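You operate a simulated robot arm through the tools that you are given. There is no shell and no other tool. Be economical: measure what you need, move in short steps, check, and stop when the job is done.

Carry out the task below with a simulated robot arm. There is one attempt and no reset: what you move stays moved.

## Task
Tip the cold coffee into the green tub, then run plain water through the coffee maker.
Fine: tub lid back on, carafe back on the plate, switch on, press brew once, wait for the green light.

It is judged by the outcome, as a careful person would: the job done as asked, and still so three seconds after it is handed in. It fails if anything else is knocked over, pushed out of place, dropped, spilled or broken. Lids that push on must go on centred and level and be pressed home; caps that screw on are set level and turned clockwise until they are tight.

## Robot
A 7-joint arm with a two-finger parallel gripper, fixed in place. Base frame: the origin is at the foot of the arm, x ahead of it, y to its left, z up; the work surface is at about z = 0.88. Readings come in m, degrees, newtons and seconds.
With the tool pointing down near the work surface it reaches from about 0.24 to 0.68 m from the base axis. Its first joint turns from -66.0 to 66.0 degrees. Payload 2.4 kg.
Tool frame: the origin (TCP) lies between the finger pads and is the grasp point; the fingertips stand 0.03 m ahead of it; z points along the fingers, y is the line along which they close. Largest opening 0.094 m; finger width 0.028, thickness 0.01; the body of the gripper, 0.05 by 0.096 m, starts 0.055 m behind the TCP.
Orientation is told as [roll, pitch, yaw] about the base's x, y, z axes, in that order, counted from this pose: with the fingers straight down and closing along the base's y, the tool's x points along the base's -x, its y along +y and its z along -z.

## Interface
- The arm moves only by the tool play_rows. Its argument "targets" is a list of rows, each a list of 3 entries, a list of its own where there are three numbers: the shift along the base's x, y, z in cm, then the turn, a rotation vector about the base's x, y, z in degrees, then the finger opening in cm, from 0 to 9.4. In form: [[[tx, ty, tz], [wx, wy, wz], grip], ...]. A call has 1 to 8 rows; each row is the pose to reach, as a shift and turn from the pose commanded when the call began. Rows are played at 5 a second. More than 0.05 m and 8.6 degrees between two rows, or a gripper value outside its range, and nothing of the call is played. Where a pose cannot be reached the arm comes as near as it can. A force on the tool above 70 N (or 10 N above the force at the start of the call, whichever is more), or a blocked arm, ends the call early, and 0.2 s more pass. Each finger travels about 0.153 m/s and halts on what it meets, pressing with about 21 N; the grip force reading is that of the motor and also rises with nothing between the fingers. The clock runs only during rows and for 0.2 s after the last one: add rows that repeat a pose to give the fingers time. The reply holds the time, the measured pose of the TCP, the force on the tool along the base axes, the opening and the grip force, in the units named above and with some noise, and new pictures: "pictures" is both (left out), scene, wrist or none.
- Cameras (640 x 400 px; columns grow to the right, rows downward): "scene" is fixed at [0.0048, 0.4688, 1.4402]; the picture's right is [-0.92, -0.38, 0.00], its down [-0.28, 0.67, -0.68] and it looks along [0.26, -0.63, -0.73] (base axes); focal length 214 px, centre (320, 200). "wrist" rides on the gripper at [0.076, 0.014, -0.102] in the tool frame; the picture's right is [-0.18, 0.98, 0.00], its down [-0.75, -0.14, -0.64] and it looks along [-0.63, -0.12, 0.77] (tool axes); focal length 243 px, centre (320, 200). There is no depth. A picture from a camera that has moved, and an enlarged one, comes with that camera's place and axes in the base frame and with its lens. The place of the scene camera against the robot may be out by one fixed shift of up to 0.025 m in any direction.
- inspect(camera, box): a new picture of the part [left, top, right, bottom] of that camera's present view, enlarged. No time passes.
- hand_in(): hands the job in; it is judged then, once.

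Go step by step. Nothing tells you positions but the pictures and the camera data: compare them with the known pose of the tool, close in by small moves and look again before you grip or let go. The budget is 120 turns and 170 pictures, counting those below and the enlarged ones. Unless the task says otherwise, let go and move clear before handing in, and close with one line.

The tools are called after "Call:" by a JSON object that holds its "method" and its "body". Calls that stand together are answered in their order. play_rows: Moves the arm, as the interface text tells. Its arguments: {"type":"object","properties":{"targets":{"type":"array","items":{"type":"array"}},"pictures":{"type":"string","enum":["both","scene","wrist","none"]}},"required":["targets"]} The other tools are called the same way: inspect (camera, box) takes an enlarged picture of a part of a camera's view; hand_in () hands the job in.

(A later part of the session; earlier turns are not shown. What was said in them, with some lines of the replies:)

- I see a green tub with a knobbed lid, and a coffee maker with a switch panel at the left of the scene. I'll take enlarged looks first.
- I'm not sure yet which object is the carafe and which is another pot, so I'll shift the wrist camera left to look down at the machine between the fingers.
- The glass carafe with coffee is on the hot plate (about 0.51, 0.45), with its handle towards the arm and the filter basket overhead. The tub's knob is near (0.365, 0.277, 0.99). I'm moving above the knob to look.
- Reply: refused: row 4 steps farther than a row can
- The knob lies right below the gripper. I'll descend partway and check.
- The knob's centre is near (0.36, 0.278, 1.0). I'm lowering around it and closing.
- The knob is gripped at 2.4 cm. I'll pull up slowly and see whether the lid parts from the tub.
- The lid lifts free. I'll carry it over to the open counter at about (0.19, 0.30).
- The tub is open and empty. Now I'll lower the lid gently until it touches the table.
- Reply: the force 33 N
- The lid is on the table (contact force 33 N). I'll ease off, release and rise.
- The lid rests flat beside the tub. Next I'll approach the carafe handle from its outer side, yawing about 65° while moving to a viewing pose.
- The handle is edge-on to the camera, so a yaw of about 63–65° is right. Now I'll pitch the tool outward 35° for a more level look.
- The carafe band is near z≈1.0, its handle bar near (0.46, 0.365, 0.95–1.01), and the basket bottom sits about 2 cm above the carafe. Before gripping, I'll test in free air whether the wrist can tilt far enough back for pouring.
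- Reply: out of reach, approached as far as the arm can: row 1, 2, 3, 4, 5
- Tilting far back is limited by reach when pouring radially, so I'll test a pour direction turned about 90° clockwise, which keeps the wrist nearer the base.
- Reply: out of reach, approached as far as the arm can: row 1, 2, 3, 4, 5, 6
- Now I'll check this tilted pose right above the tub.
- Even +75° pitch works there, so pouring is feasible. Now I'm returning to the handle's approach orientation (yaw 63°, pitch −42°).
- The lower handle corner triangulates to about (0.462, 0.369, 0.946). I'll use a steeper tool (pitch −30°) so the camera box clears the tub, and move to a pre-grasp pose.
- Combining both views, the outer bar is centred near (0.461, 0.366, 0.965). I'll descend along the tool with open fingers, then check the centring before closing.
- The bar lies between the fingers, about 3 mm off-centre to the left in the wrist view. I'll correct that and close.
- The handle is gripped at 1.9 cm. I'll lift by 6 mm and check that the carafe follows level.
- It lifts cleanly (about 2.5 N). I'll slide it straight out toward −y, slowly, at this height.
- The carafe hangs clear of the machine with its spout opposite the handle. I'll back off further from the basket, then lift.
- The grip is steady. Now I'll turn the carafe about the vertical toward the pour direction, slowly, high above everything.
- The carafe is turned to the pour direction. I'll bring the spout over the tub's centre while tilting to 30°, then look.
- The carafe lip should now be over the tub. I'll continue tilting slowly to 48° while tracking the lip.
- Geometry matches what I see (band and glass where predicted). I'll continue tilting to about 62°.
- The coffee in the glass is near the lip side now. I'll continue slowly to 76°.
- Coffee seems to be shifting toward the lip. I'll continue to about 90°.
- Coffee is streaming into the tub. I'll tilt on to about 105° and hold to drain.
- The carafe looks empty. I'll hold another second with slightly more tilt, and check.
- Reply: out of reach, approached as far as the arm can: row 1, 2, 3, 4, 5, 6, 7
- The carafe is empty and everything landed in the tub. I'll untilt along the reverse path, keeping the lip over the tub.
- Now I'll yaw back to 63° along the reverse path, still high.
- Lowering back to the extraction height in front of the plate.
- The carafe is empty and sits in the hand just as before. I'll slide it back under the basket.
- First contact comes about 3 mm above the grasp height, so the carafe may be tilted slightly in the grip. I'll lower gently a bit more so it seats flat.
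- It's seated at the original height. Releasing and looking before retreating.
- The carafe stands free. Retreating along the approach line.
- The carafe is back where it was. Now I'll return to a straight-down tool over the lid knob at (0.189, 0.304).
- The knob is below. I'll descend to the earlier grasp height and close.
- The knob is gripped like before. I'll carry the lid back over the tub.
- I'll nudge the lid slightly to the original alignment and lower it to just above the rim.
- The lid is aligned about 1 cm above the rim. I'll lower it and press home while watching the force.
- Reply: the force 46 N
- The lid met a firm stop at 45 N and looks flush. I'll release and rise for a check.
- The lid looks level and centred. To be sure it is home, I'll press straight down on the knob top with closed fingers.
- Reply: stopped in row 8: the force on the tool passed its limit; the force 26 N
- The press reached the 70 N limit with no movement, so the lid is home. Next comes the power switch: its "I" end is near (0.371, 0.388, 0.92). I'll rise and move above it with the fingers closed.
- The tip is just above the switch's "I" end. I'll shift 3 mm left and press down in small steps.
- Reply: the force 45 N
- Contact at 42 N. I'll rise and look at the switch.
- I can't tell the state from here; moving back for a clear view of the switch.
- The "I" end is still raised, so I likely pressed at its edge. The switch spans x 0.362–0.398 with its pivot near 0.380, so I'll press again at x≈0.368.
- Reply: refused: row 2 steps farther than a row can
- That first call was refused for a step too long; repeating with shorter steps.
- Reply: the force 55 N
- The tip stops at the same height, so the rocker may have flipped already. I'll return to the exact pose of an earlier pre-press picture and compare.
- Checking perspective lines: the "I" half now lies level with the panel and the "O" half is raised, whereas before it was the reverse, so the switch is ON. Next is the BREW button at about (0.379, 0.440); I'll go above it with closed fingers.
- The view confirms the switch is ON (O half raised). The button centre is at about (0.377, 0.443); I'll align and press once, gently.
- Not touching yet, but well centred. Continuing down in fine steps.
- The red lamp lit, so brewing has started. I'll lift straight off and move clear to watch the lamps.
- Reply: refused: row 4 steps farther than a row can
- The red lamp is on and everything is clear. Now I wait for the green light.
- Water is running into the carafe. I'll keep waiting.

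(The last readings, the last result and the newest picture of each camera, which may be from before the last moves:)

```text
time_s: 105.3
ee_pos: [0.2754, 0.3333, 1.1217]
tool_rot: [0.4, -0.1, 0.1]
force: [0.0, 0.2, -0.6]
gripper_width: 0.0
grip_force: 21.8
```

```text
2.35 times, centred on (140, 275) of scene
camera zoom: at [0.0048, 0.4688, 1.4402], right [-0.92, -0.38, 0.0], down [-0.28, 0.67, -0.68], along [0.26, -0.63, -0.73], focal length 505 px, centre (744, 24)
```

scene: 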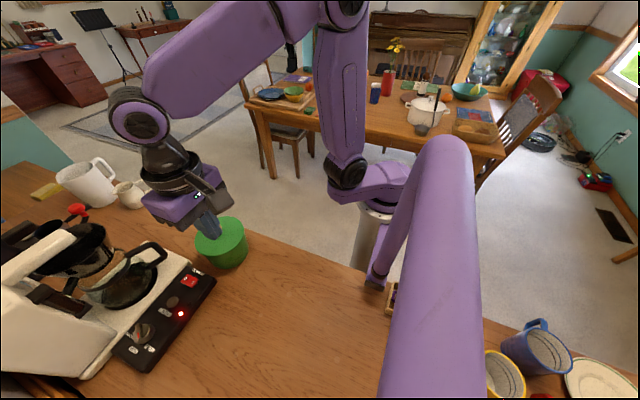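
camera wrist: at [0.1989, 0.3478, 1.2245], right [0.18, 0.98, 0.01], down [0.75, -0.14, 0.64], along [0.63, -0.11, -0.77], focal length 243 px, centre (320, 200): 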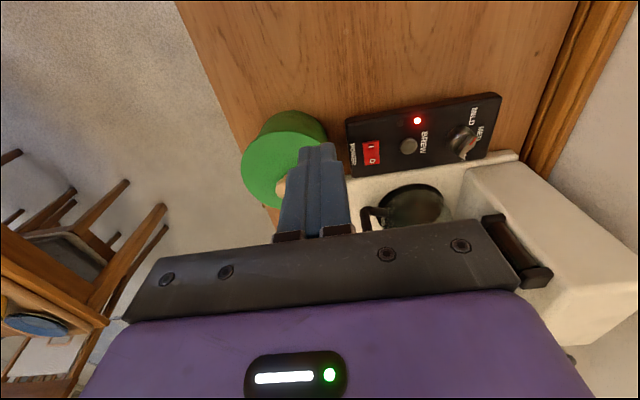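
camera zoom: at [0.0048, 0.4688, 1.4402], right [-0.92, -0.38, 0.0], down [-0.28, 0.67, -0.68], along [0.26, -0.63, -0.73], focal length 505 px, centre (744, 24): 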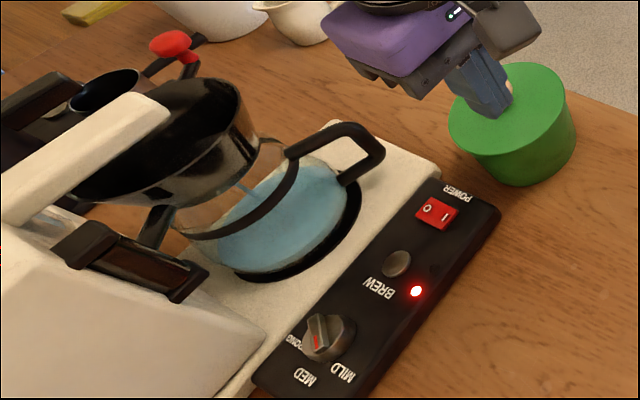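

Still red and filling steadily. I'll wait more.

Call:
{"method": "play_rows", "body": {"targets": [[[0, 0, 0], [0, 0, 0], 0], [[0, 0, 0], [0, 0, 0], 0], [[0, 0, 0], [0, 0, 0], 0], [[0, 0, 0], [0, 0, 0], 0], [[0, 0, 0], [0, 0, 0], 0], [[0, 0, 0], [0, 0, 0], 0], [[0, 0, 0], [0, 0, 0], 0], [[0, 0, 0], [0, 0, 0], 0]], "pictures": "none"}}

Call:
{"method": "play_rows", "body": {"targets": [[[0, 0, 0], [0, 0, 0], 0], [[0, 0, 0], [0, 0, 0], 0], [[0, 0, 0], [0, 0, 0], 0], [[0, 0, 0], [0, 0, 0], 0], [[0, 0, 0], [0, 0, 0], 0], [[0, 0, 0], [0, 0, 0], 0], [[0, 0, 0], [0, 0, 0], 0], [[0, 0, 0], [0, 0, 0], 0]], "pictures": "none"}}

Call:
{"method": "play_rows", "body": {"targets": [[[0, 0, 0], [0, 0, 0], 0], [[0, 0, 0], [0, 0, 0], 0], [[0, 0, 0], [0, 0, 0], 0], [[0, 0, 0], [0, 0, 0], 0], [[0, 0, 0], [0, 0, 0], 0], [[0, 0, 0], [0, 0, 0], 0], [[0, 0, 0], [0, 0, 0], 0], [[0, 0, 0], [0, 0, 0], 0]], "pictures": "none"}}

Call:
{"method": "play_rows", "body": {"targets": [[[0, 0, 0], [0, 0, 0], 0], [[0, 0, 0], [0, 0, 0], 0], [[0, 0, 0], [0, 0, 0], 0], [[0, 0, 0], [0, 0, 0], 0], [[0, 0, 0], [0, 0, 0], 0], [[0, 0, 0], [0, 0, 0], 0], [[0, 0, 0], [0, 0, 0], 0], [[0, 0, 0], [0, 0, 0], 0]], "pictures": "none"}}

Call:
{"method": "inspect", "body": {"camera": "scene", "box": [20, 190, 260, 360]}}

```text
time_s: 107.1
ee_pos: [0.2755, 0.3341, 1.1218]
tool_rot: [0.3, -0.1, 0.1]
force: [-0.5, 0.1, -0.2]
gripper_width: 0.0
grip_force: 21.0
```

```text
time_s: 108.9
ee_pos: [0.2755, 0.3338, 1.1238]
tool_rot: [0.3, -0.1, 0.1]
force: [-0.7, -0.4, -0.2]
gripper_width: 0.0
grip_force: 20.9
```

```text
time_s: 110.7
ee_pos: [0.2759, 0.3349, 1.1217]
tool_rot: [0.4, -0.1, 0.0]
force: [0.7, -0.5, 0.3]
gripper_width: 0.0001
grip_force: 21.2
```

```text
time_s: 112.5
ee_pos: [0.2756, 0.3355, 1.1206]
tool_rot: [0.3, -0.1, 0.0]
force: [-0.4, 0.2, -0.7]
gripper_width: 0.0
grip_force: 20.7
```

```text
2.35 times, centred on (140, 275) of scene
camera zoom: at [0.0048, 0.4688, 1.4402], right [-0.92, -0.38, 0.0], down [-0.28, 0.67, -0.68], along [0.26, -0.63, -0.73], focal length 505 px, centre (744, 24)
```

zoom: 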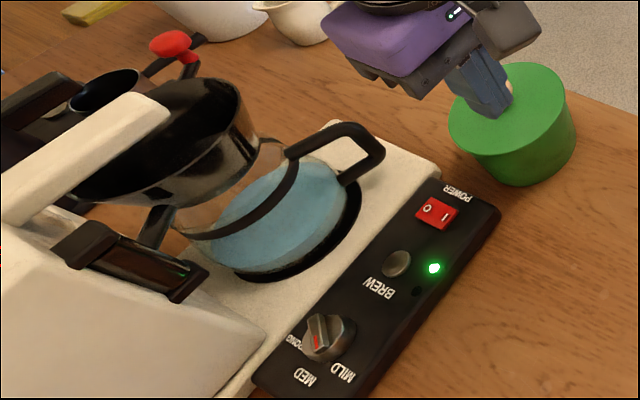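

The green light is on, the drip has stopped, the lid is on the tub, the carafe is on the plate, and the arm is clear. Handing in.

Call:
{"method": "hand_in", "body": {}}

```text
The job is handed in.
```

The job is done and handed in: the coffee is in the lidded green tub, the carafe is back on its plate, and the plain-water brew ran until the green light came on.
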